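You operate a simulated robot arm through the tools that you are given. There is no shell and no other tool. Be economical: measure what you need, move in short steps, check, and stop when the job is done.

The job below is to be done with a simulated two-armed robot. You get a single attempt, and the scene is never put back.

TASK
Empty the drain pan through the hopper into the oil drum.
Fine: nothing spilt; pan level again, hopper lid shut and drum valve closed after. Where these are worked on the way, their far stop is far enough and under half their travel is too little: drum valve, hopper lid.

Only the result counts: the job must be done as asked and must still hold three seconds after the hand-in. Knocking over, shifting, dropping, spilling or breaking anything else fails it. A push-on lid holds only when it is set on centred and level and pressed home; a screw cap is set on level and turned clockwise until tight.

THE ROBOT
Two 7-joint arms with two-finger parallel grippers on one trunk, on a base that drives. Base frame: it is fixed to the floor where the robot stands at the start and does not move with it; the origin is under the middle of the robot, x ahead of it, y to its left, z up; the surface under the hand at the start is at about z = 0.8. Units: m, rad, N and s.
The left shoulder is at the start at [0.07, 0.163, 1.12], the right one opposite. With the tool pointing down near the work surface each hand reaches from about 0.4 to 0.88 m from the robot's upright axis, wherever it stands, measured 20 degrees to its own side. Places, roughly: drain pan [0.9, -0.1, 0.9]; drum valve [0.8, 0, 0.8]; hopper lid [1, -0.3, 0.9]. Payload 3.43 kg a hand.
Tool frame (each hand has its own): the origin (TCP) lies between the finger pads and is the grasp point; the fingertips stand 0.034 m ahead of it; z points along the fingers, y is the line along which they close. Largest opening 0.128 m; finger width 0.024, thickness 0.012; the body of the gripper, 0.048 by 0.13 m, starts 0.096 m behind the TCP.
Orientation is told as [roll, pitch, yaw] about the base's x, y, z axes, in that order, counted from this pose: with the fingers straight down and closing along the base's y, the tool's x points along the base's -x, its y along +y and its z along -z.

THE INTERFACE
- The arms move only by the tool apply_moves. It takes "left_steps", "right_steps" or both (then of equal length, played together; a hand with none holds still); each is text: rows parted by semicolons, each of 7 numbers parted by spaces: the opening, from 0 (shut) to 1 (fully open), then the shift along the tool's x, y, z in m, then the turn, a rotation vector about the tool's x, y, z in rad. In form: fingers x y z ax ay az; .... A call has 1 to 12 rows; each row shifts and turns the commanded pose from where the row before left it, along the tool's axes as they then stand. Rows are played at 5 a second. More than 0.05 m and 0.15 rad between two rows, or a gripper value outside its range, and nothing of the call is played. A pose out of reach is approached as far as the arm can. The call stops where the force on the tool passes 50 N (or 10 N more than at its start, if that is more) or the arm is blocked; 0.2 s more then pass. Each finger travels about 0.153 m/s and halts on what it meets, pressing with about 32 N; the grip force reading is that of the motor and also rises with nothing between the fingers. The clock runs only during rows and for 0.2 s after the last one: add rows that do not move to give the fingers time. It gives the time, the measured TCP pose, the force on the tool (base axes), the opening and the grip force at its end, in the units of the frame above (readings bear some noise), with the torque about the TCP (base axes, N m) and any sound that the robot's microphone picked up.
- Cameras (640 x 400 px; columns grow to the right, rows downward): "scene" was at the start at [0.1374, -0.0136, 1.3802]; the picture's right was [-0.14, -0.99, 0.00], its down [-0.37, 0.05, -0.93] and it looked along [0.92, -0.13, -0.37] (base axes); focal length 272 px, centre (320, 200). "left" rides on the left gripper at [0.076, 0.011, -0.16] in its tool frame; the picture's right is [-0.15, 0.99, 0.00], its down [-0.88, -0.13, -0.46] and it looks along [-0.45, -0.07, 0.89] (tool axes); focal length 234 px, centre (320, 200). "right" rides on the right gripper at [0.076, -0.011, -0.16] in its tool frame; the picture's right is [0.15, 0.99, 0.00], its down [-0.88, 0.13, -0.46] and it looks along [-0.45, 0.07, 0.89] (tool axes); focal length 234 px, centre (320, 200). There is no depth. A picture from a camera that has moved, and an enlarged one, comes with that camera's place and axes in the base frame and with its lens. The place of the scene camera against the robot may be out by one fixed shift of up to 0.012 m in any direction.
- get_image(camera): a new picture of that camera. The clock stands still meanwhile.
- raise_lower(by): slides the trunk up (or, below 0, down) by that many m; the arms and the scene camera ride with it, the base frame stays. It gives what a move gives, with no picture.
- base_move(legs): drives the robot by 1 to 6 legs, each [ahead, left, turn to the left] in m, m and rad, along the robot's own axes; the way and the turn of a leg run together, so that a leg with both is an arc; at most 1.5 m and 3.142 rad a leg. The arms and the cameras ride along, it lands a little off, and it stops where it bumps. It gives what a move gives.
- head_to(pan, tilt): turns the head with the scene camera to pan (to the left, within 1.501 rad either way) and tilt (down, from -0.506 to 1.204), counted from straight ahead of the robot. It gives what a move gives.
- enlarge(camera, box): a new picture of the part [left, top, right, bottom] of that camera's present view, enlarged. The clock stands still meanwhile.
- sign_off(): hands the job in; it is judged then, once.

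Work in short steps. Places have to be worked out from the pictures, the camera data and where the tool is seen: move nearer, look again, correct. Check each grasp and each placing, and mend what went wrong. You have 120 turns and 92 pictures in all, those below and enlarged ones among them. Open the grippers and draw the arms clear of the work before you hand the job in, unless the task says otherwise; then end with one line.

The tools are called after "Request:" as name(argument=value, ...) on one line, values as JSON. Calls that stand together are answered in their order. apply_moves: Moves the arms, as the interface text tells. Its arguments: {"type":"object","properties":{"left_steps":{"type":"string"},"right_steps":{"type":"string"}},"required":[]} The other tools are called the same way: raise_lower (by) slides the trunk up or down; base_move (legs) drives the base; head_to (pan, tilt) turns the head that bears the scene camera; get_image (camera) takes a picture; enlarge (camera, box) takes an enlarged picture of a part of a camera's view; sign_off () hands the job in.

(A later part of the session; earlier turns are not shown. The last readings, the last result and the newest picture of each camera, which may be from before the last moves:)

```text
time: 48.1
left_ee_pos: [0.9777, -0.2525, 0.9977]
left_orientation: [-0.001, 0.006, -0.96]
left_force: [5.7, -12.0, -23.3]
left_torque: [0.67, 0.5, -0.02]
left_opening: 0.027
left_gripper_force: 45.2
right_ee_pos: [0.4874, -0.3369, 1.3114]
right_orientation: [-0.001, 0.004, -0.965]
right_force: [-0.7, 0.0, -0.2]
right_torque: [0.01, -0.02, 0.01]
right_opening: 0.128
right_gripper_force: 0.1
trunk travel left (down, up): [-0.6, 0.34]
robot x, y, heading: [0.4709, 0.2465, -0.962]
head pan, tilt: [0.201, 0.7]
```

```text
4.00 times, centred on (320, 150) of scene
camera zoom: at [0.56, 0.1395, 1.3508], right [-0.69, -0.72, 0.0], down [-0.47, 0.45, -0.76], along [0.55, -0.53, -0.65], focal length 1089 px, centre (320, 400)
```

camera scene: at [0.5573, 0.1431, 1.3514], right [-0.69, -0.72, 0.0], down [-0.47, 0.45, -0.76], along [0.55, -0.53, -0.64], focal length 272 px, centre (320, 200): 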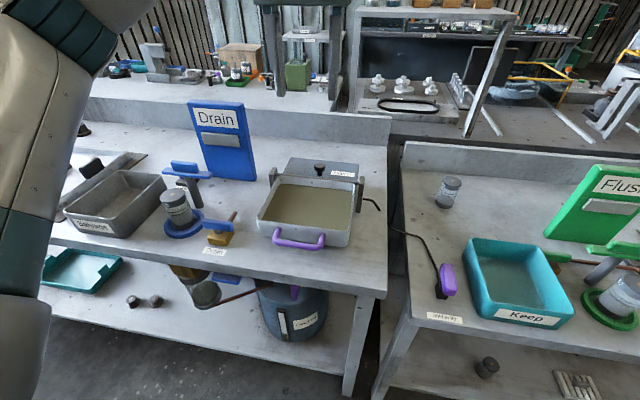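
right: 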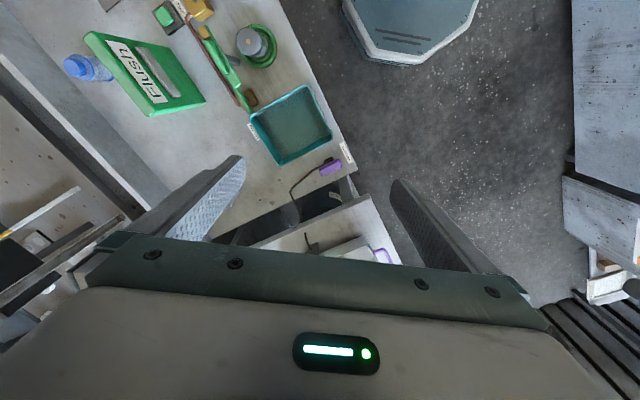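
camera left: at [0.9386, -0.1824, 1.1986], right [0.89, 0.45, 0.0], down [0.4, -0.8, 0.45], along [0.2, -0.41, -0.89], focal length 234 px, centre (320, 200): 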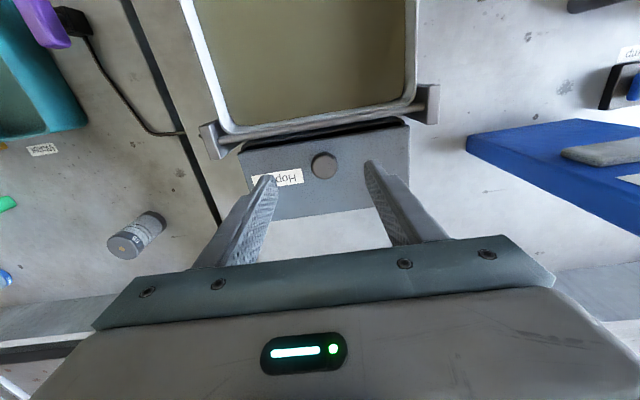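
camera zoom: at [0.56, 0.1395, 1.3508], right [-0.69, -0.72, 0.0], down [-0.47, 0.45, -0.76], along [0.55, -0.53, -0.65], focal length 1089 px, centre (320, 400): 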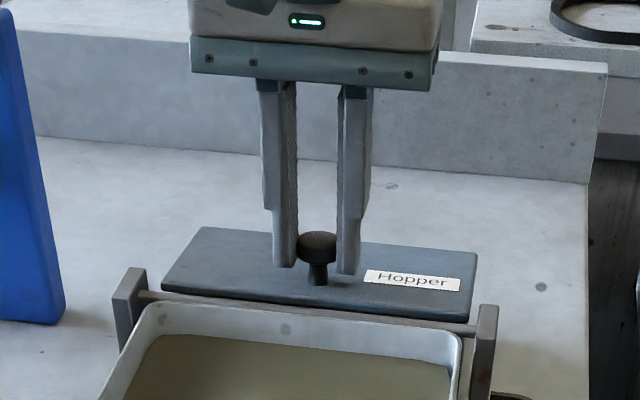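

The lid pivots on its back edge. I swing it along its arc to about 50°, leaning the hand slightly with it.

Request:
apply_moves(left_steps="0 -0.007 0 -0.013 0 0.06 0;0 -0.010 0 -0.012 0 0.06 0;0 -0.011 0 -0.010 0 0.06 0;0 -0.013 0 -0.008 0 0.06 0;0 0 0 0 0 0 0")

Request:
enlarge(camera="scene", box=[240, 100, 400, 200])

```text
time: 49.3
left_ee_pos: [1.0019, -0.2843, 1.0404]
left_orientation: [-0.004, 0.241, -0.962]
left_force: [-7.7, 6.8, -13.1]
left_torque: [1.01, 1.03, -0.07]
left_opening: 0.0268
left_gripper_force: 45.1
right_ee_pos: [0.4864, -0.3333, 1.3114]
right_orientation: [-0.001, 0.0, -0.965]
right_force: [0.8, 0.2, 0.7]
right_torque: [0.03, 0.04, -0.01]
right_opening: 0.1278
right_gripper_force: 0.2
trunk travel left (down, up): [-0.6, 0.34]
robot x, y, heading: [0.4696, 0.2432, -0.959]
head pan, tilt: [0.201, 0.7]
```

```text
4.00 times, centred on (320, 150) of scene
camera zoom: at [0.5573, 0.1437, 1.3515], right [-0.69, -0.72, 0.0], down [-0.47, 0.45, -0.76], along [0.55, -0.53, -0.64], focal length 1089 px, centre (320, 400)
```

zoom: 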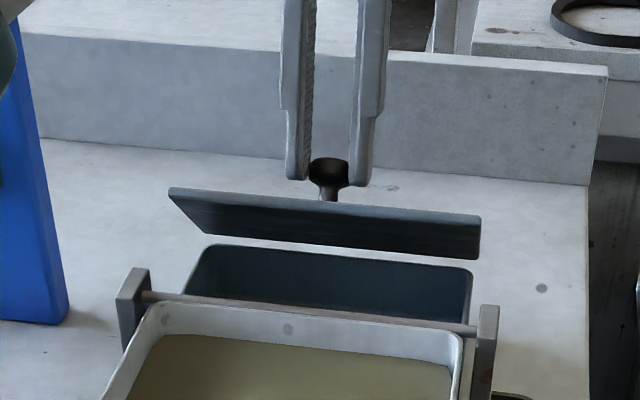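

It follows nicely, now at about 45–50°. I continue the arc to about 90°.

Request:
apply_moves(left_steps="0 -0.0127 0 -0.0087 0 0.06 0;0 -0.013 0 -0.0076 0 0.06 0;0 -0.0143 0 -0.0048 0 0.06 0;0 -0.0142 0 -0.0046 0 0.06 0;0 0 0 0 0 0 0")

Request:
enlarge(camera="scene", box=[240, 100, 400, 200])

```text
time: 50.5
left_ee_pos: [0.9919, -0.2716, 1.03]
left_orientation: [0.004, 0.436, -0.96]
left_force: [27.5, -2.1, -20.0]
left_torque: [-0.31, -0.88, -0.06]
left_opening: 0.0262
left_gripper_force: 44.9
left hand out of reach, approached as far as the arm can: row 1, 2, 3, 4
right_ee_pos: [0.4924, -0.3336, 1.3103]
right_orientation: [0.0, 0.005, -0.963]
right_force: [-0.2, -0.4, 0.0]
right_torque: [-0.01, 0.01, 0.01]
right_opening: 0.1277
right_gripper_force: 0.0
trunk travel left (down, up): [-0.6, 0.34]
robot x, y, heading: [0.4675, 0.2427, -0.96]
head pan, tilt: [0.201, 0.7]
```

```text
4.00 times, centred on (320, 150) of scene
camera zoom: at [0.5627, 0.1414, 1.3505], right [-0.69, -0.72, 0.0], down [-0.47, 0.45, -0.76], along [0.55, -0.53, -0.65], focal length 1089 px, centre (320, 400)
```

zoom: 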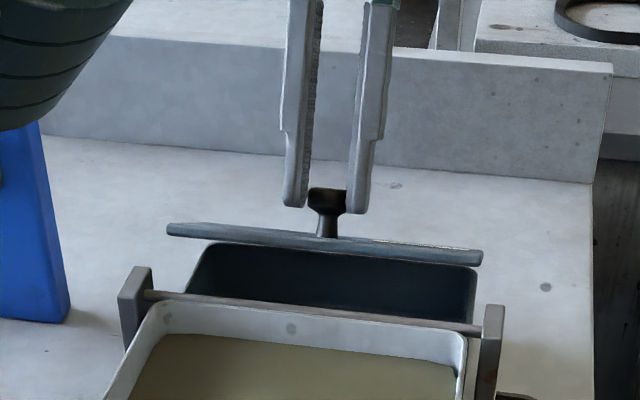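

The tilt put the pose out of reach and the lid sagged. I step the command back along the same path first, while removing the tilt.

Request:
apply_moves(left_steps="0 0.0142 0 0.0046 0 -0.06 0;0 0.0143 0 0.0048 0 -0.06 0;0 0.013 0 0.0076 0 -0.06 0;0 0.0127 0 0.0087 0 -0.06 0;0 0 0 0 0 -0.08 0;0 0 0 0 0 -0.08 0;0 0 0 0 0 0 0")

Request:
enlarge(camera="scene", box=[240, 100, 400, 200])

```text
time: 52.1
left_ee_pos: [0.9484, -0.223, 1.0298]
left_orientation: [0.002, 0.029, -0.966]
left_force: [-0.5, -0.5, -0.1]
left_torque: [0.02, 0.02, 0.05]
left_opening: 0.0002
left_gripper_force: 33.2
right_ee_pos: [0.4854, -0.3318, 1.3131]
right_orientation: [0.002, 0.0, -0.966]
right_force: [0.1, 0.1, -0.5]
right_torque: [0.01, -0.02, -0.02]
right_opening: 0.1279
right_gripper_force: 0.0
trunk travel left (down, up): [-0.6, 0.34]
robot x, y, heading: [0.4681, 0.2428, -0.966]
head pan, tilt: [0.201, 0.7]
```

```text
4.00 times, centred on (320, 150) of scene
camera zoom: at [0.5566, 0.1432, 1.3515], right [-0.69, -0.72, 0.0], down [-0.47, 0.45, -0.76], along [0.55, -0.53, -0.64], focal length 1089 px, centre (320, 400)
```

zoom: 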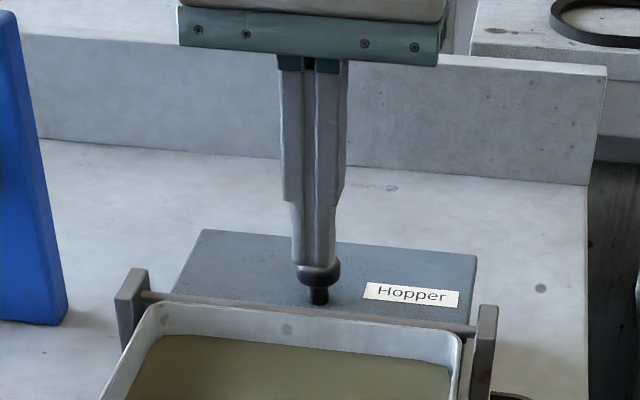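

The knob slipped out and the lid fell closed again; nothing else changed. I lift the hand, drive 0.1 m closer for reach, and regrip with a vertical hand.

Request:
apply_moves(left_steps="0.3 0 0 -0.04 0 -0.029 0;0.6 0 0 -0.04 0 0 0;0.6 0 0 0 0 0 0")

Request:
base_move(legs=[[0.1, 0, 0]])

```text
time: 52.9
left_ee_pos: [0.9504, -0.2227, 1.1091]
left_orientation: [-0.001, 0.003, -0.964]
left_force: [-0.1, -0.2, -0.5]
left_torque: [-0.02, 0.0, -0.02]
left_opening: 0.0767
left_gripper_force: 0.0
right_ee_pos: [0.4858, -0.3316, 1.3127]
right_orientation: [0.0, 0.001, -0.964]
right_force: [0.0, -0.3, 0.0]
right_torque: [0.01, 0.02, 0.01]
right_opening: 0.1281
right_gripper_force: 0.1
trunk travel left (down, up): [-0.6, 0.34]
robot x, y, heading: [0.4716, 0.2439, -0.965]
head pan, tilt: [0.201, 0.7]
```

```text
time: 54.1
left_ee_pos: [1.0072, -0.3033, 1.1095]
left_orientation: [0.0, 0.003, -0.964]
left_force: [0.5, 0.7, -0.1]
left_torque: [0.03, 0.01, -0.02]
left_opening: 0.0769
left_gripper_force: 0.0
right_ee_pos: [0.5422, -0.4141, 1.3137]
right_orientation: [-0.002, -0.001, -0.964]
right_force: [-0.7, -0.2, 0.1]
right_torque: [0.01, -0.01, 0.0]
right_opening: 0.1278
right_gripper_force: 0.1
trunk travel left (down, up): [-0.6, 0.34]
robot x, y, heading: [0.5282, 0.1664, -0.966]
head pan, tilt: [0.201, 0.7]
```

Request:
apply_moves(left_steps="0.6 0.032 0.004 0.03 0 0 0;0.6 0.031 0 0.03 0 0 0;0.6 0 0 0.035 0 0 0;0.6 0 0 0.033 0 0 0;0.6 0 0 0 0 0 0;0.1 0 0 0 0 0 0;0 0 0 0 0 0 0;0 0 0 0 0 0 0")

Request:
enlarge(camera="scene", box=[220, 90, 420, 215])

```text
time: 55.9
left_ee_pos: [0.9761, -0.2492, 0.9812]
left_orientation: [0.001, 0.0, -0.962]
left_force: [11.3, 7.1, 3.2]
left_torque: [0.09, -0.41, 0.14]
left_opening: 0.0271
left_gripper_force: 44.7
right_ee_pos: [0.5449, -0.4121, 1.3126]
right_orientation: [0.0, 0.001, -0.964]
right_force: [-0.2, 0.8, 0.1]
right_torque: [-0.01, 0.04, 0.02]
right_opening: 0.1277
right_gripper_force: 0.0
trunk travel left (down, up): [-0.6, 0.34]
robot x, y, heading: [0.5289, 0.1643, -0.962]
head pan, tilt: [0.201, 0.7]
```

```text
3.20 times, centred on (320, 152) of scene
camera zoom: at [0.6153, 0.0637, 1.3515], right [-0.69, -0.72, 0.0], down [-0.47, 0.44, -0.76], along [0.55, -0.53, -0.64], focal length 871 px, centre (320, 352)
```

zoom: 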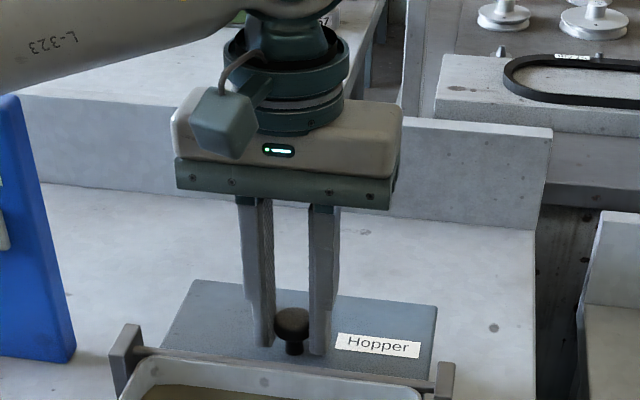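

Regripped. I swing the lid along its arc to about 60°.

Request:
apply_moves(left_steps="0 -0.006 0.001 -0.014 0 0.05 0;0 -0.0076 0 -0.0134 0 0.05 0;0 -0.0092 0 -0.0124 0 0.05 0;0 -0.0107 0 -0.0112 0 0.05 0;0 -0.012 0 -0.01 0 0.05 0;0 -0.013 0 -0.0085 0 0.05 0;0 0 0 0 0 0 0")

Request:
enlarge(camera="scene", box=[220, 90, 420, 215])

```text
time: 57.5
left_ee_pos: [1.0144, -0.3029, 1.0399]
left_orientation: [-0.002, 0.303, -0.964]
left_force: [3.5, 15.8, -13.7]
left_torque: [1.14, 0.47, -0.06]
left_opening: 0.0269
left_gripper_force: 45.0
right_ee_pos: [0.5438, -0.4117, 1.3124]
right_orientation: [-0.002, 0.0, -0.964]
right_force: [-0.8, 0.2, -0.6]
right_torque: [-0.04, 0.0, 0.0]
right_opening: 0.128
right_gripper_force: 0.1
trunk travel left (down, up): [-0.6, 0.34]
robot x, y, heading: [0.5267, 0.1669, -0.96]
head pan, tilt: [0.201, 0.7]
```

```text
3.20 times, centred on (320, 152) of scene
camera zoom: at [0.6158, 0.0636, 1.3514], right [-0.69, -0.72, 0.0], down [-0.47, 0.44, -0.76], along [0.55, -0.53, -0.64], focal length 871 px, centre (320, 352)
```

zoom: 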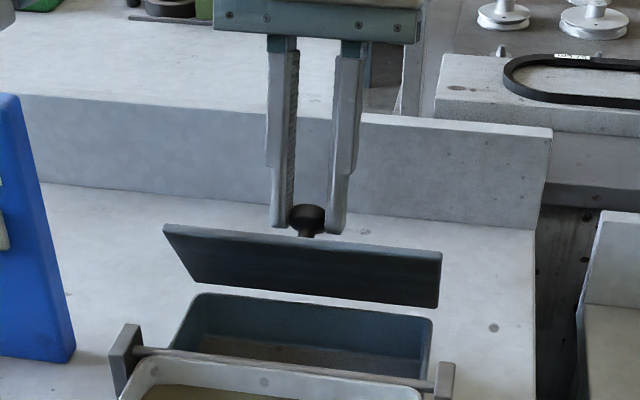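

Good, about 60°. I continue to 90–100°.

Request:
apply_moves(left_steps="0 -0.014 0 -0.0069 0 0.05 0;0 -0.0149 0 -0.0051 0 0.05 0;0 -0.0154 0 -0.0034 0 0.05 0;0 0 0 0 0 0 0")

Request:
enlarge(camera="scene", box=[220, 90, 420, 215])

```text
time: 58.3
left_ee_pos: [1.0384, -0.3357, 1.0428]
left_orientation: [-0.013, 0.456, -0.971]
left_force: [6.3, 14.4, 0.9]
left_torque: [0.83, 0.49, -0.5]
left_opening: 0.027
left_gripper_force: 45.1
right_ee_pos: [0.5439, -0.4125, 1.3119]
right_orientation: [0.002, -0.003, -0.964]
right_force: [-0.8, -1.2, -0.3]
right_torque: [0.01, -0.06, 0.01]
right_opening: 0.128
right_gripper_force: 0.0
trunk travel left (down, up): [-0.6, 0.34]
robot x, y, heading: [0.53, 0.166, -0.96]
head pan, tilt: [0.201, 0.7]
stopped in row 4 (left hand): the force on the tool passed its limit at 65 N (the readings are from after the stop); the commanded pose is now the measured one
```

```text
3.20 times, centred on (320, 152) of scene
camera zoom: at [0.6136, 0.0631, 1.3518], right [-0.69, -0.73, 0.0], down [-0.47, 0.44, -0.77], along [0.56, -0.53, -0.64], focal length 871 px, centre (320, 352)
```

zoom: 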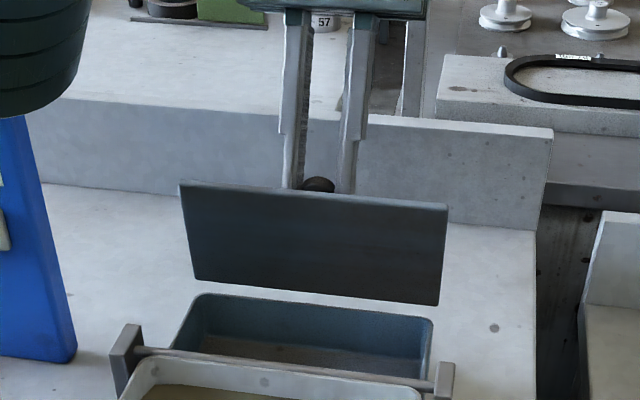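

The lid is about vertical with a force spike. I push in small steps to see whether the stop is there.

Request:
apply_moves(left_steps="0 -0.005 0 -0.001 0 0 0;0 -0.005 0 0 0 0 0;0 0 0 0 0 0 0")

Request:
enlarge(camera="scene", box=[220, 90, 420, 215])

```text
time: 59.1
left_ee_pos: [1.0428, -0.3431, 1.0394]
left_orientation: [-0.017, 0.448, -0.973]
left_force: [6.6, 19.9, 8.4]
left_torque: [1.41, 0.64, -0.27]
left_opening: 0.0271
left_gripper_force: 45.1
right_ee_pos: [0.5438, -0.408, 1.3149]
right_orientation: [0.0, -0.003, -0.963]
right_force: [-0.5, -0.1, 0.4]
right_torque: [0.01, 0.02, -0.01]
right_opening: 0.128
right_gripper_force: 0.0
trunk travel left (down, up): [-0.6, 0.34]
robot x, y, heading: [0.5264, 0.1671, -0.961]
head pan, tilt: [0.201, 0.7]
```

```text
3.20 times, centred on (320, 152) of scene
camera zoom: at [0.6142, 0.0666, 1.3518], right [-0.69, -0.72, 0.0], down [-0.47, 0.44, -0.77], along [0.55, -0.53, -0.64], focal length 871 px, centre (320, 352)
```

zoom: 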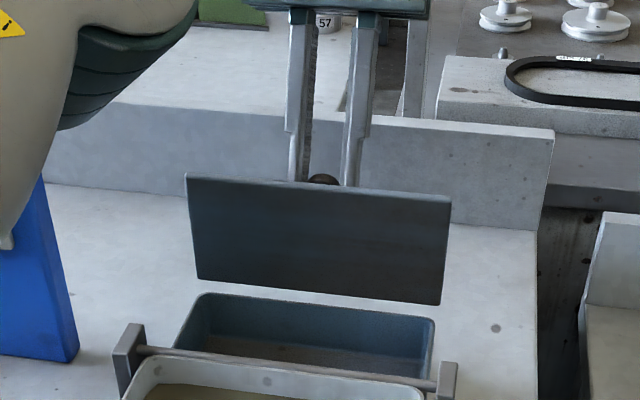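

It still moves back with little force. I continue a bit further past vertical.

Request:
apply_moves(left_steps="0 -0.0068 0 -0.0015 0 0.04 0;0 -0.0068 0 -0.0012 0 0.04 0;0 -0.0068 0 -0.001 0 0.04 0;0 0 0 0 0 0 0")

Request:
enlarge(camera="scene", box=[220, 90, 420, 215])

```text
time: 60.1
left_ee_pos: [1.0277, -0.3211, 1.0353]
left_orientation: [-0.02, 0.566, -0.974]
left_force: [22.2, -0.6, 20.8]
left_torque: [-0.7, -0.91, -0.33]
left_opening: 0.0271
left_gripper_force: 45.2
left hand out of reach, approached as far as the arm can: row 1, 2, 3
right_ee_pos: [0.5446, -0.4108, 1.3135]
right_orientation: [-0.003, -0.001, -0.963]
right_force: [1.2, -0.3, -0.7]
right_torque: [-0.01, -0.03, 0.0]
right_opening: 0.1281
right_gripper_force: 0.2
trunk travel left (down, up): [-0.6, 0.34]
robot x, y, heading: [0.53, 0.1642, -0.963]
head pan, tilt: [0.201, 0.7]
```

```text
3.20 times, centred on (320, 152) of scene
camera zoom: at [0.6155, 0.065, 1.3517], right [-0.69, -0.72, 0.0], down [-0.47, 0.44, -0.77], along [0.55, -0.53, -0.64], focal length 871 px, centre (320, 352)
```

zoom: 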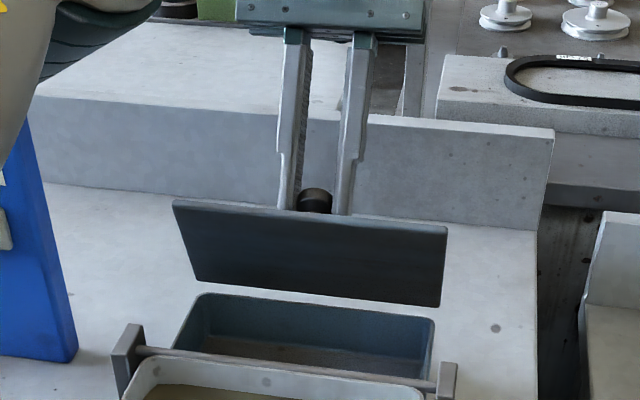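

The tilt hit the reach limit again. I reduce the tilt while pushing the knob on along the arc.

Request:
apply_moves(left_steps="0 -0.011 0 -0.0087 0 -0.07 0;0 -0.012 0 -0.007 0 -0.07 0;0 -0.0133 0 -0.0043 0 -0.07 0;0 -0.0135 0 -0.0012 0 -0.07 0;0 0 0 0 0 0 0")

Request:
enlarge(camera="scene", box=[220, 90, 420, 215])

```text
time: 61.3
left_ee_pos: [1.0576, -0.3646, 1.0312]
left_orientation: [-0.016, 0.298, -0.972]
left_force: [0.0, 35.7, -18.6]
left_torque: [1.35, 0.24, -0.39]
left_opening: 0.027
left_gripper_force: 45.0
right_ee_pos: [0.5454, -0.4096, 1.3148]
right_orientation: [-0.002, -0.002, -0.961]
right_force: [-0.5, -0.4, 0.1]
right_torque: [0.01, 0.04, 0.0]
right_opening: 0.128
right_gripper_force: 0.1
trunk travel left (down, up): [-0.6, 0.34]
robot x, y, heading: [0.5272, 0.1652, -0.963]
head pan, tilt: [0.201, 0.7]
```

```text
3.20 times, centred on (320, 152) of scene
camera zoom: at [0.6155, 0.0667, 1.3515], right [-0.69, -0.72, 0.0], down [-0.47, 0.44, -0.77], along [0.55, -0.53, -0.64], focal length 871 px, centre (320, 352)
```

zoom: 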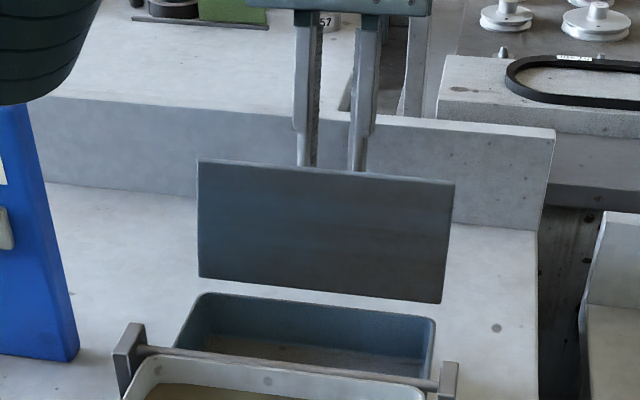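

The lid is now past vertical (about 105–110°), pressing with about 29 N as if at its stop. I release the knob and withdraw along the fingers.

Request:
apply_moves(left_steps="0.3 0.002 0 0 0 0 0;0.6 0 0 0 0 0 0;0.6 0 0 0 0 0 0;0.6 0 0 -0.03 0 0 0;0.6 0 0 -0.04 0 0 0;0.6 0 0 0 0 0 0")

Request:
enlarge(camera="scene", box=[220, 90, 420, 215])

```text
time: 62.7
left_ee_pos: [1.0598, -0.3705, 1.0718]
left_orientation: [-0.015, 0.293, -0.973]
left_force: [-0.4, 0.2, 0.0]
left_torque: [0.03, 0.0, 0.01]
left_opening: 0.0768
left_gripper_force: 0.1
left hand out of reach, approached as far as the arm can: row 5
right_ee_pos: [0.5446, -0.4121, 1.3117]
right_orientation: [0.004, -0.001, -0.96]
right_force: [0.2, -0.3, -0.6]
right_torque: [0.0, 0.02, 0.0]
right_opening: 0.1281
right_gripper_force: 0.1
trunk travel left (down, up): [-0.6, 0.34]
robot x, y, heading: [0.5281, 0.1639, -0.961]
head pan, tilt: [0.201, 0.7]
```

```text
3.20 times, centred on (320, 152) of scene
camera zoom: at [0.6144, 0.0624, 1.3514], right [-0.69, -0.72, 0.0], down [-0.47, 0.44, -0.76], along [0.55, -0.53, -0.64], focal length 871 px, centre (320, 352)
```

zoom: 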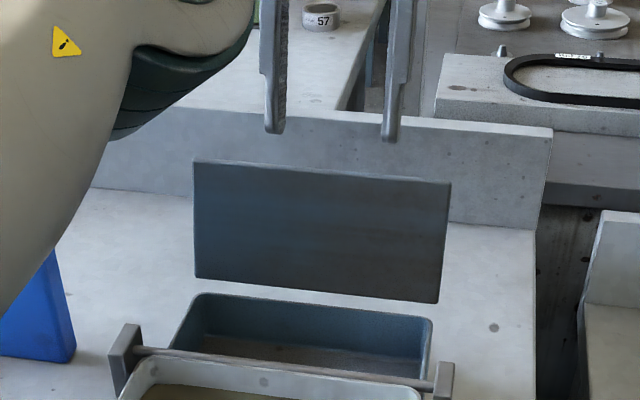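

The lid rests open at its stop. I straighten the hand while lifting it, then draw it back above the lid.

Request:
apply_moves(left_steps="0.6 0.004 0 -0.015 0 -0.07 0;0.6 0.004 0 -0.02 0 -0.07 0;0.6 0.003 0 -0.025 0 -0.07 0;0.6 0 0 -0.03 0 -0.07 0;0.6 0 0 -0.03 0 0 0;0.6 0.04 0 -0.03 0 0 0;0.6 0.045 0 0 0 0 0;0.6 0.045 0 0 0 0 0;0.6 0.045 0 0 0 0 0;0.6 0 0 0 0 0 0")

Request:
get_image(camera="scene")

```text
time: 64.9
left_ee_pos: [0.9655, -0.2301, 1.2251]
left_orientation: [-0.014, 0.013, -0.965]
left_force: [-0.5, 0.6, 0.8]
left_torque: [0.01, 0.03, 0.0]
left_opening: 0.0768
left_gripper_force: 0.0
right_ee_pos: [0.5434, -0.4147, 1.3117]
right_orientation: [0.002, 0.0, -0.964]
right_force: [-0.9, 0.6, -0.3]
right_torque: [0.02, 0.01, -0.03]
right_opening: 0.1279
right_gripper_force: 0.1
trunk travel left (down, up): [-0.6, 0.34]
robot x, y, heading: [0.5271, 0.1614, -0.961]
head pan, tilt: [0.201, 0.7]
```

```text
48 pictures are left
camera scene: at [0.6139, 0.0616, 1.3514], right [-0.69, -0.72, 0.0], down [-0.47, 0.44, -0.76], along [0.55, -0.53, -0.64], focal length 272 px, centre (320, 200)
```

scene: 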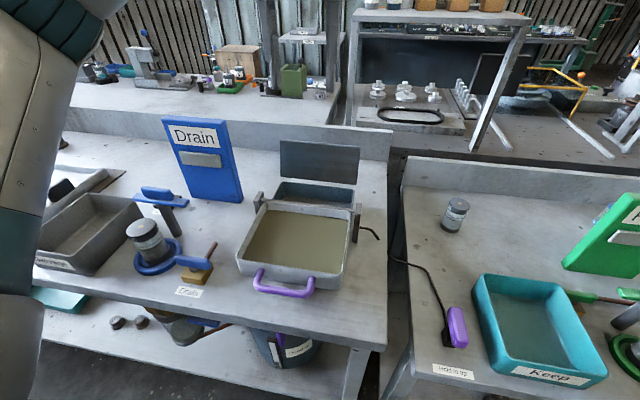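

The lid is open. I back the base off 0.14 m and bring the right hand over the tip lever for a close look.

Request:
base_move(legs=[[-0.14, 0, 0]])

Request:
apply_moves(right_steps="1 -0.01 0.03 0.03 0 0 0;1 -0.01 0.03 0.03 0 0 0;1 0 0.03 0.03 0 0 0;1 0 0.03 0.03 0 0 0;1 0 0.015 0.03 0 0 0;1 0 0 0 0 0 0")

Request:
get_image(camera="right")

Request:
head_to(pan=-0.1, tilt=0.8)

Request:
get_image(camera="scene")

```text
time: 66.2
left_ee_pos: [0.8862, -0.1142, 1.2244]
left_orientation: [-0.013, 0.014, -0.964]
left_force: [-0.3, 0.3, -0.1]
left_torque: [0.01, 0.01, -0.03]
left_opening: 0.0767
left_gripper_force: 0.0
right_ee_pos: [0.464, -0.2998, 1.3118]
right_orientation: [0.002, -0.001, -0.96]
right_force: [0.4, 0.5, -0.5]
right_torque: [0.01, 0.02, -0.04]
right_opening: 0.1281
right_gripper_force: 0.0
trunk travel left (down, up): [-0.6, 0.34]
robot x, y, heading: [0.4484, 0.2752, -0.959]
head pan, tilt: [0.201, 0.7]
```

```text
time: 67.6
left_ee_pos: [0.8857, -0.113, 1.2249]
left_orientation: [-0.014, 0.013, -0.965]
left_force: [0.0, 0.4, -0.2]
left_torque: [-0.05, 0.03, -0.01]
left_opening: 0.0768
left_gripper_force: 0.1
right_ee_pos: [0.5857, -0.2366, 1.1622]
right_orientation: [0.003, -0.002, -0.961]
right_force: [-0.3, 0.5, -1.0]
right_torque: [-0.01, 0.01, 0.0]
right_opening: 0.1279
right_gripper_force: 0.0
trunk travel left (down, up): [-0.6, 0.34]
robot x, y, heading: [0.4473, 0.2763, -0.961]
head pan, tilt: [0.201, 0.7]
```

```text
47 pictures are left
camera right: at [0.5316, -0.1809, 1.3221], right [0.73, 0.69, 0.0], down [0.61, -0.65, 0.46], along [0.31, -0.33, -0.89], focal length 234 px, centre (320, 200)
```

right: 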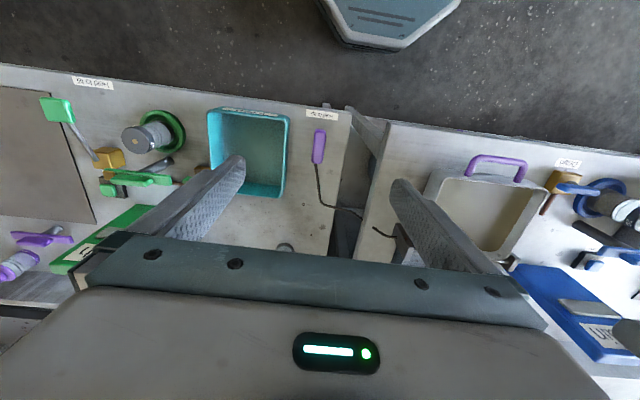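

```text
time: 68.4
left_ee_pos: [0.886, -0.1129, 1.2245]
left_orientation: [-0.015, 0.011, -0.965]
left_force: [0.3, -0.2, -0.6]
left_torque: [-0.02, -0.01, 0.04]
left_opening: 0.0768
left_gripper_force: 0.1
right_ee_pos: [0.5863, -0.2364, 1.1634]
right_orientation: [0.003, 0.001, -0.961]
right_force: [1.1, -0.4, -0.2]
right_torque: [0.04, -0.01, 0.04]
right_opening: 0.128
right_gripper_force: 0.0
trunk travel left (down, up): [-0.6, 0.34]
robot x, y, heading: [0.4495, 0.2817, -0.964]
head pan, tilt: [-0.099, 0.799]
```

```text
46 pictures are left
camera scene: at [0.5114, 0.166, 1.3432], right [-0.87, -0.49, 0.0], down [-0.35, 0.62, -0.7], along [0.34, -0.61, -0.72], focal length 272 px, centre (320, 200)
```

scene: 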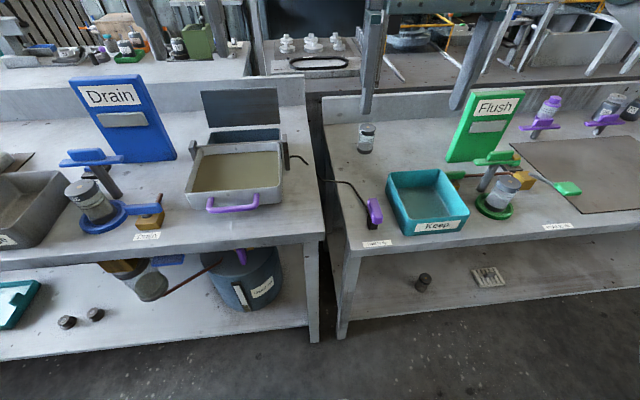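

Request:
enlarge(camera="right", box=[280, 100, 380, 163])

Request:
enlarge(camera="scene", box=[335, 180, 415, 250])

```text
6.35 times, centred on (330, 132) of right
camera zoom: at [0.532, -0.1815, 1.3221], right [0.73, 0.69, 0.0], down [0.61, -0.65, 0.46], along [0.31, -0.33, -0.89], focal length 1487 px, centre (256, 635)
```

zoom: 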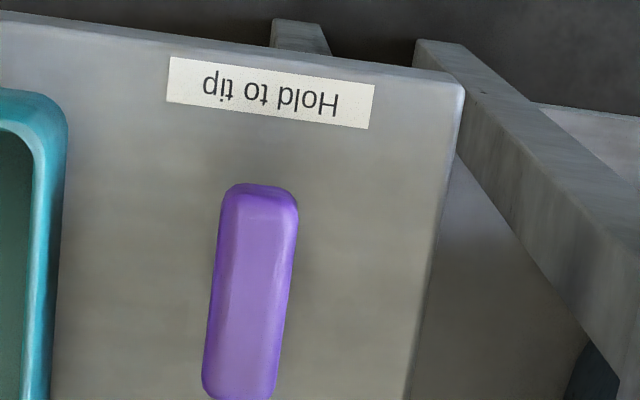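

```text
5.71 times, centred on (375, 215) of scene
camera zoom: at [0.5114, 0.166, 1.3432], right [-0.87, -0.49, 0.0], down [-0.35, 0.62, -0.7], along [0.34, -0.61, -0.72], focal length 1556 px, centre (6, 114)
```

zoom: 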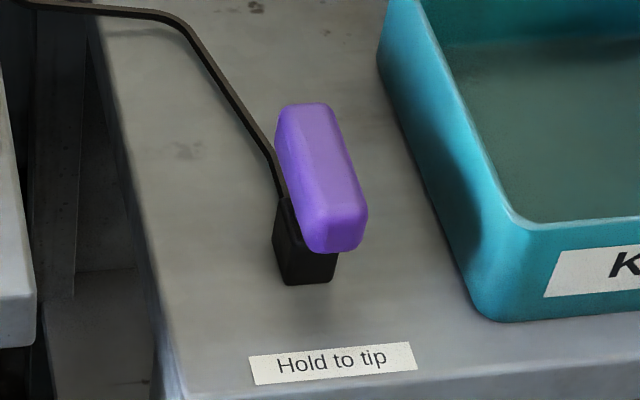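

The lever is a purple bar about 0.065 m long, at n≈0.535–0.60, u≈0.347, z≈0.87, on a black block. I lower the right hand for a closer look.

Request:
apply_moves(right_steps="0.5 0.01 0 0.045 0 0 0;0.5 0.01 0 0.045 0 0 0;0.5 0.01 0 0.04 0 0 0;0.5 0.01 0 0.02 0 0 0;0.5 0 0 0 0 0 0")

Request:
enlarge(camera="right", box=[220, 60, 420, 185])

Request:
enlarge(camera="scene", box=[315, 150, 435, 250])

```text
time: 69.6
left_ee_pos: [0.886, -0.1133, 1.2247]
left_orientation: [-0.014, 0.014, -0.964]
left_force: [1.8, -0.6, -0.1]
left_torque: [-0.01, 0.0, 0.0]
left_opening: 0.0769
left_gripper_force: 0.2
right_ee_pos: [0.5624, -0.2038, 1.0113]
right_orientation: [0.002, 0.0, -0.961]
right_force: [0.3, 0.6, 0.5]
right_torque: [-0.02, -0.02, 0.02]
right_opening: 0.064
right_gripper_force: 0.0
trunk travel left (down, up): [-0.6, 0.34]
robot x, y, heading: [0.446, 0.2766, -0.957]
head pan, tilt: [-0.099, 0.799]
```

```text
3.20 times, centred on (320, 122) of right
camera zoom: at [0.5085, -0.1487, 1.1721], right [0.73, 0.69, 0.0], down [0.61, -0.65, 0.46], along [0.31, -0.33, -0.89], focal length 749 px, centre (320, 448)
```

zoom: 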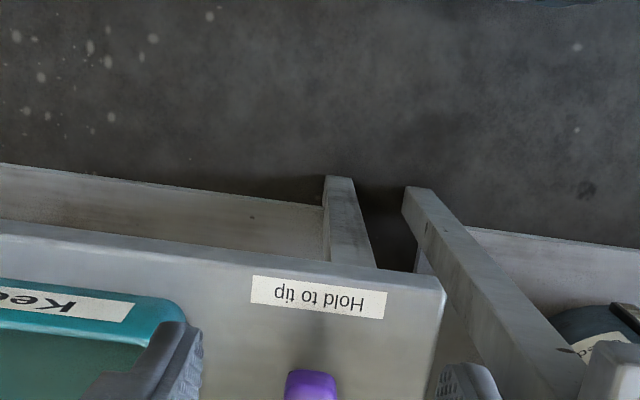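

```text
4.00 times, centred on (375, 200) of scene
camera zoom: at [0.5114, 0.1663, 1.3433], right [-0.87, -0.49, 0.0], down [-0.35, 0.62, -0.7], along [0.34, -0.61, -0.72], focal length 1089 px, centre (100, 200)
```

zoom: 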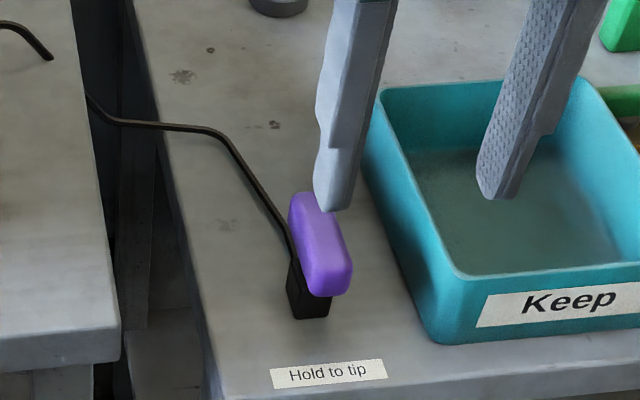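

Request:
enlarge(camera="right", box=[240, 130, 400, 230])

```text
4.00 times, centred on (320, 180) of right
camera zoom: at [0.5085, -0.1487, 1.1721], right [0.73, 0.69, 0.0], down [0.61, -0.65, 0.46], along [0.31, -0.33, -0.89], focal length 937 px, centre (320, 280)
```

zoom: 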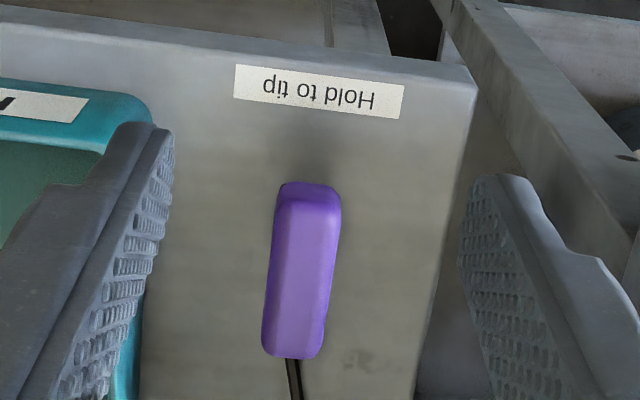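

Lever confirmed at u≈0.349, n 0.533–0.593. I close the right fingers and bring the tip just above its far half.

Request:
apply_moves(right_steps="0.2 -0.03 0.002 0.02 0 0 0;0 -0.03 0.002 0.02 0 0 0;0 -0.03 0 0.03 0 0 0;0 0 0 0.008 0 0 0;0 0 0 0 0 0 0")

Request:
enlarge(camera="scene", box=[315, 150, 435, 250])

```text
time: 70.8
left_ee_pos: [0.8853, -0.113, 1.2248]
left_orientation: [-0.013, 0.011, -0.966]
left_force: [0.4, -0.3, -1.1]
left_torque: [-0.03, 0.0, -0.01]
left_opening: 0.0768
left_gripper_force: 0.0
right_ee_pos: [0.618, -0.2774, 0.9338]
right_orientation: [0.002, -0.001, -0.961]
right_force: [0.0, -0.3, -0.4]
right_torque: [0.0, -0.02, 0.03]
right_opening: 0.0
right_gripper_force: 32.0
trunk travel left (down, up): [-0.6, 0.34]
robot x, y, heading: [0.448, 0.2814, -0.963]
head pan, tilt: [-0.099, 0.799]
```

```text
4.00 times, centred on (375, 200) of scene
camera zoom: at [0.5114, 0.166, 1.3432], right [-0.87, -0.49, 0.0], down [-0.35, 0.63, -0.7], along [0.34, -0.61, -0.72], focal length 1089 px, centre (100, 200)
```

zoom: 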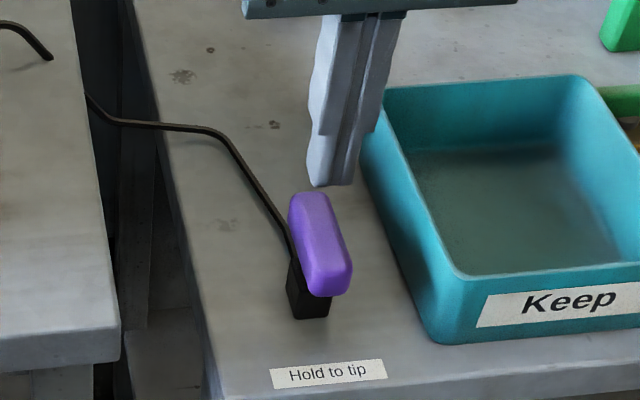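

I press down in small steps and watch the force.

Request:
apply_moves(right_steps="0 0 0 0.008 0 0 0;0 0 0 0.007 0 0 0;0 0 0 0.005 0 0 0;0 0 0 0.004 0 0 0;0 0 0 0 0 0 0")

Request:
enlarge(camera="scene", box=[315, 150, 435, 250])

```text
time: 72.0
left_ee_pos: [0.885, -0.1138, 1.2245]
left_orientation: [-0.014, 0.012, -0.964]
left_force: [0.0, -0.1, 0.1]
left_torque: [-0.03, -0.04, -0.01]
left_opening: 0.077
left_gripper_force: 0.0
right_ee_pos: [0.6178, -0.2756, 0.9111]
right_orientation: [0.002, -0.001, -0.961]
right_force: [-0.1, -0.4, 0.4]
right_torque: [0.02, 0.01, -0.01]
right_opening: 0.0
right_gripper_force: 32.2
trunk travel left (down, up): [-0.6, 0.34]
robot x, y, heading: [0.4488, 0.2754, -0.967]
head pan, tilt: [-0.099, 0.799]
```

```text
4.00 times, centred on (375, 200) of scene
camera zoom: at [0.5113, 0.1661, 1.3432], right [-0.87, -0.49, 0.0], down [-0.35, 0.63, -0.7], along [0.34, -0.61, -0.72], focal length 1089 px, centre (100, 200)
```

zoom: 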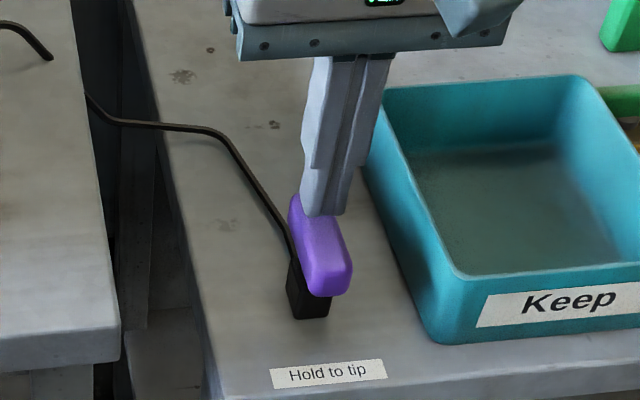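

Request:
apply_moves(right_steps="0 0 0 0.003 0 0 0;0 0 0 0.003 0 0 0;0 0 0 0.003 0 0 0;0 0 0 0.003 0 0 0;0 0 0 0 0 0 0")

Request:
enlarge(camera="scene", box=[315, 150, 435, 250])

```text
time: 73.2
left_ee_pos: [0.8857, -0.1142, 1.2247]
left_orientation: [-0.014, 0.013, -0.965]
left_force: [0.4, 0.0, -0.5]
left_torque: [0.02, -0.01, 0.01]
left_opening: 0.0769
left_gripper_force: 0.0
right_ee_pos: [0.6183, -0.2755, 0.899]
right_orientation: [0.001, 0.0, -0.961]
right_force: [0.8, -0.6, 2.7]
right_torque: [-0.03, 0.0, 0.02]
right_opening: 0.0001
right_gripper_force: 31.9
trunk travel left (down, up): [-0.6, 0.34]
robot x, y, heading: [0.4476, 0.2813, -0.96]
head pan, tilt: [-0.099, 0.799]
```

```text
4.00 times, centred on (375, 200) of scene
camera zoom: at [0.5113, 0.1661, 1.3433], right [-0.87, -0.49, 0.0], down [-0.35, 0.63, -0.7], along [0.34, -0.61, -0.72], focal length 1089 px, centre (100, 200)
```

zoom: 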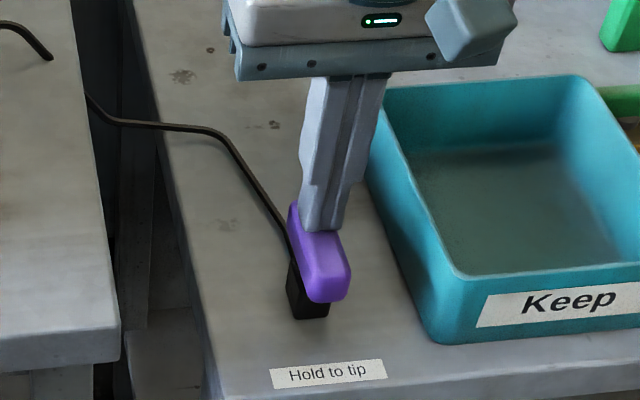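

The bar moves down against a light spring. I press on to its stop.

Request:
apply_moves(right_steps="0 0 0 0.004 0 0 0;0 0 0 0.004 0 0 0;0 0 0 0.004 0 0 0;0 0 0 0 0 0 0")

Request:
enlarge(camera="scene", box=[315, 150, 435, 250])

```text
time: 74.2
left_ee_pos: [0.885, -0.111, 1.2274]
left_orientation: [-0.016, 0.009, -0.965]
left_force: [-0.1, 0.6, 0.9]
left_torque: [0.02, 0.02, -0.01]
left_opening: 0.0768
left_gripper_force: 0.2
right_ee_pos: [0.6184, -0.2746, 0.8918]
right_orientation: [0.002, -0.008, -0.964]
right_force: [-1.5, -11.6, 47.7]
right_torque: [-0.19, 0.19, 0.4]
right_opening: 0.0002
right_gripper_force: 31.9
trunk travel left (down, up): [-0.6, 0.34]
robot x, y, heading: [0.447, 0.276, -0.959]
head pan, tilt: [-0.099, 0.799]
```

```text
4.00 times, centred on (375, 200) of scene
camera zoom: at [0.5097, 0.169, 1.3442], right [-0.87, -0.49, 0.0], down [-0.35, 0.62, -0.7], along [0.34, -0.61, -0.72], focal length 1089 px, centre (100, 200)
```

zoom: 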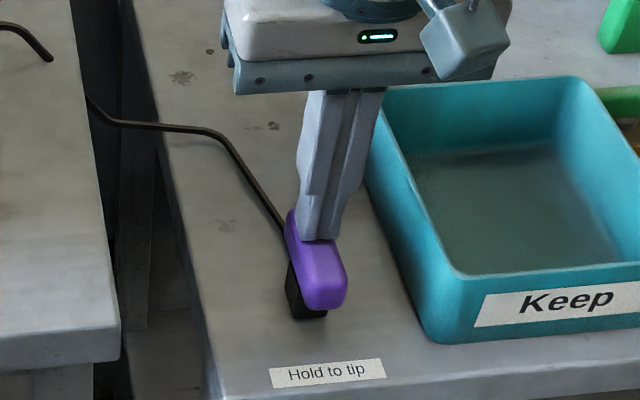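

The lever is at its stop (48 N). I ease it 3 mm to a modest holding force, and turn the left hand 90° so its fingers close fore-and-aft for the pan handle.

Request:
apply_moves(right_steps="0 0 0 -0.003 0 0 0;0 0 0 0 0 0 0;0 0 0 0 0 0 0;0 0 0 0 0 0 0;0 0 0 0 0 0 0;0 0 0 0 0 0 0;0 0 0 0 0 0 0;0 0 0 0 0 0 0;0 0 0 0 0 0 0;0 0 0 0 0 0 0;0 0 0 0 0 0 0;0 0 0 0 0 0 0", left_steps="0.4 0.006 0 0 0.013 -0.013 0.131;0.4 0.006 0 0 0 0 0.131;0.4 0.006 0 0 0 0 0.131;0.4 0 0 0 0 0 0.131;0.4 0 0 0 0 0 0.131;0.4 0 0 0 0 0 0.131;0.4 0 0 0 0 0 0.131;0.4 0 0 0 0 0 0.131;0.4 0 0 0 0 0 0.131;0.4 0 0 0 0 0 0.131;0.4 0 0 0 0 0 0.131;0.4 0 0 0 0 0 0.13")

Request:
get_image(camera="left")

```text
time: 76.8
left_ee_pos: [0.7693, -0.0326, 1.1812]
left_orientation: [0.001, -0.027, -2.534]
left_force: [-0.1, -0.4, -0.7]
left_torque: [0.02, -0.01, -0.03]
left_opening: 0.0513
left_gripper_force: 0.1
left hand out of reach, approached as far as the arm can: row 9, 10, 11, 12
right_ee_pos: [0.6181, -0.2756, 0.8927]
right_orientation: [0.0, -0.004, -0.961]
right_force: [-1.3, -15.3, 36.2]
right_torque: [-0.42, 0.07, -0.02]
right_opening: 0.0
right_gripper_force: 31.9
trunk travel left (down, up): [-0.6, 0.34]
robot x, y, heading: [0.451, 0.2809, -0.958]
head pan, tilt: [-0.099, 0.799]
```

```text
36 pictures are left
camera left: at [0.842, 0.0057, 1.3381], right [0.44, -0.9, 0.01], down [-0.79, -0.39, 0.48], along [-0.43, -0.22, -0.88], focal length 234 px, centre (320, 200)
```

left: 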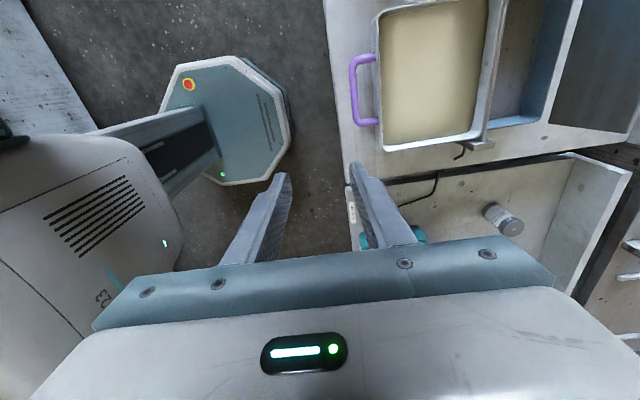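

In this yaw the arm drew the hand in a bit. The handle bar is at n≈0.531, u≈0.657, z≈0.93, with a gap of about 24 mm to the pan. I move above it at z≈1.05 and look again.

Request:
apply_moves(left_steps="0.25 0.01 0.015 0.04 0 0 0;0.25 0.01 0.015 0.04 0 0 0;0.25 0.01 0.015 0.04 0 0 0;0.25 0.01 0.015 0.01 0 0.0 0;0.25 0.003 0.004 0 0 0 0;0.25 0 0 0 0 0 0", right_steps="0 0 0 -0.001 0 0 0;0 0 0 0 0 0 0;0 0 0 0 0 0 0;0 0 0 0 0 0 0;0 0 0 0 0 0 0;0 0 0 0 0 0 0")

Request:
get_image(camera="left")

```text
time: 78.2
left_ee_pos: [0.7941, -0.0353, 1.0447]
left_orientation: [0.001, -0.028, -2.532]
left_force: [0.0, 0.1, 0.7]
left_torque: [0.01, 0.03, 0.0]
left_opening: 0.032
left_gripper_force: 0.1
left hand out of reach, approached as far as the arm can: row 1, 2, 3, 4, 5
right_ee_pos: [0.6179, -0.275, 0.8915]
right_orientation: [0.002, -0.004, -0.961]
right_force: [-0.5, -11.1, 33.9]
right_torque: [-0.31, 0.11, -0.02]
right_opening: 0.0001
right_gripper_force: 32.0
trunk travel left (down, up): [-0.6, 0.34]
robot x, y, heading: [0.4472, 0.2787, -0.959]
head pan, tilt: [-0.099, 0.799]
```

```text
35 pictures are left
camera left: at [0.8657, 0.0023, 1.2032], right [0.45, -0.9, 0.01], down [-0.79, -0.39, 0.48], along [-0.43, -0.22, -0.88], focal length 234 px, centre (320, 200)
```

left: 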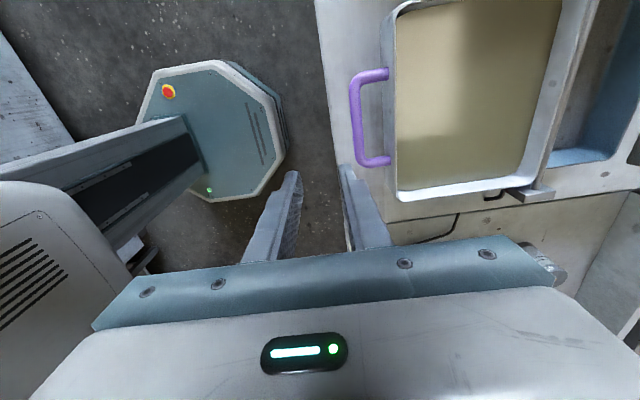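

The arm hits a wrist limit with this yaw. I turn the left hand half a turn the other way (camera on the right side).

Request:
apply_moves(left_steps="0.25 0 0 -0.02 0 0 -0.148;0.25 0 0 -0.02 0 0 -0.148;0.25 0 0 -0.02 0 0 -0.148;0.25 0 0 0 0 0 -0.148;0.25 0 0 0 0 0 -0.148;0.25 0 0 0 0 0 -0.148;0.25 0 0 0 0 0 -0.148;0.25 0 0 0 0 0 -0.148;0.25 0 0 0 0 0 -0.148;0.25 0 0 0 0 0 -0.148;0.25 0 0 0 0 0 -0.091")

Request:
apply_moves(left_steps="0.25 -0.01 0 0 0 0 -0.143;0.25 -0.01 0 0 0 0 -0.143;0.25 0 0 0 0 0 -0.143;0.25 0 0 0 0 0 -0.143;0.25 0 0 0 0 0 -0.143;0.25 0 0 0 0 0 -0.143;0.25 0 0 0 0 0 -0.143;0.25 0 0 0 0 0 -0.143;0.25 0 0 0 0 0 -0.143;0.25 0 0 0 0 0 -0.143;0.25 0 0 0 0 0 -0.143")

```text
time: 80.6
left_ee_pos: [0.795, -0.0338, 1.1056]
left_orientation: [-0.028, -0.002, -0.963]
left_force: [-0.5, -0.4, -0.2]
left_torque: [0.02, 0.0, -0.02]
left_opening: 0.0319
left_gripper_force: 0.1
right_ee_pos: [0.6177, -0.2758, 0.8918]
right_orientation: [0.001, -0.003, -0.962]
right_force: [-0.3, -9.7, 32.2]
right_torque: [-0.26, 0.07, 0.0]
right_opening: 0.0004
right_gripper_force: 31.9
trunk travel left (down, up): [-0.6, 0.34]
robot x, y, heading: [0.4419, 0.2778, -0.964]
head pan, tilt: [-0.099, 0.799]
```

```text
time: 83.0
left_ee_pos: [0.8092, -0.0483, 1.1054]
left_orientation: [-0.003, 0.028, 0.608]
left_force: [0.3, -0.6, 0.5]
left_torque: [0.0, 0.01, 0.01]
left_opening: 0.032
left_gripper_force: 0.0
right_ee_pos: [0.6182, -0.2733, 0.8923]
right_orientation: [0.003, -0.002, -0.962]
right_force: [-0.3, -8.1, 33.5]
right_torque: [-0.25, 0.05, 0.0]
right_opening: 0.0003
right_gripper_force: 32.3
trunk travel left (down, up): [-0.6, 0.34]
robot x, y, heading: [0.4504, 0.2776, -0.959]
head pan, tilt: [-0.099, 0.799]
```

That works without limits. I move over the handle and look.

Request:
apply_moves(left_steps="0.25 -0.01 -0.015 0.03 0 -0.028 0;0.25 -0.01 -0.014 0.025 0 0 0;0.25 0 0 0 0 0 0")

Request:
get_image(camera="left")

```text
time: 83.8
left_ee_pos: [0.84, -0.0634, 1.0509]
left_orientation: [-0.001, 0.001, 0.609]
left_force: [-0.3, 0.5, 0.0]
left_torque: [0.04, 0.01, 0.03]
left_opening: 0.032
left_gripper_force: 0.0
right_ee_pos: [0.6186, -0.2754, 0.8923]
right_orientation: [0.001, -0.003, -0.963]
right_force: [-0.3, -6.4, 33.2]
right_torque: [-0.22, 0.06, -0.06]
right_opening: 0.0
right_gripper_force: 31.9
trunk travel left (down, up): [-0.6, 0.34]
robot x, y, heading: [0.4522, 0.2766, -0.958]
head pan, tilt: [-0.099, 0.799]
```

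```text
34 pictures are left
camera left: at [0.7714, -0.0957, 1.2107], right [-0.44, 0.9, 0.0], down [0.8, 0.4, 0.46], along [0.41, 0.2, -0.89], focal length 234 px, centre (320, 200)
```

left: 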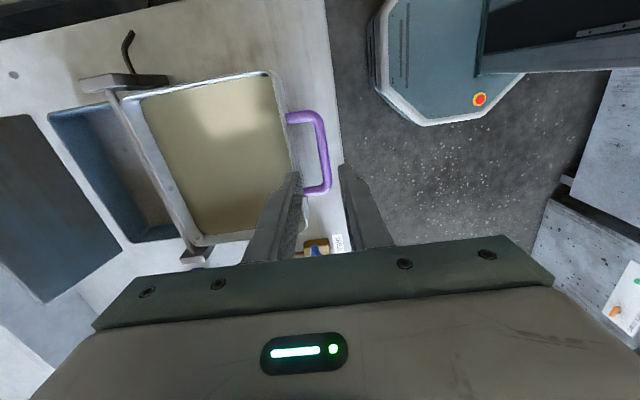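

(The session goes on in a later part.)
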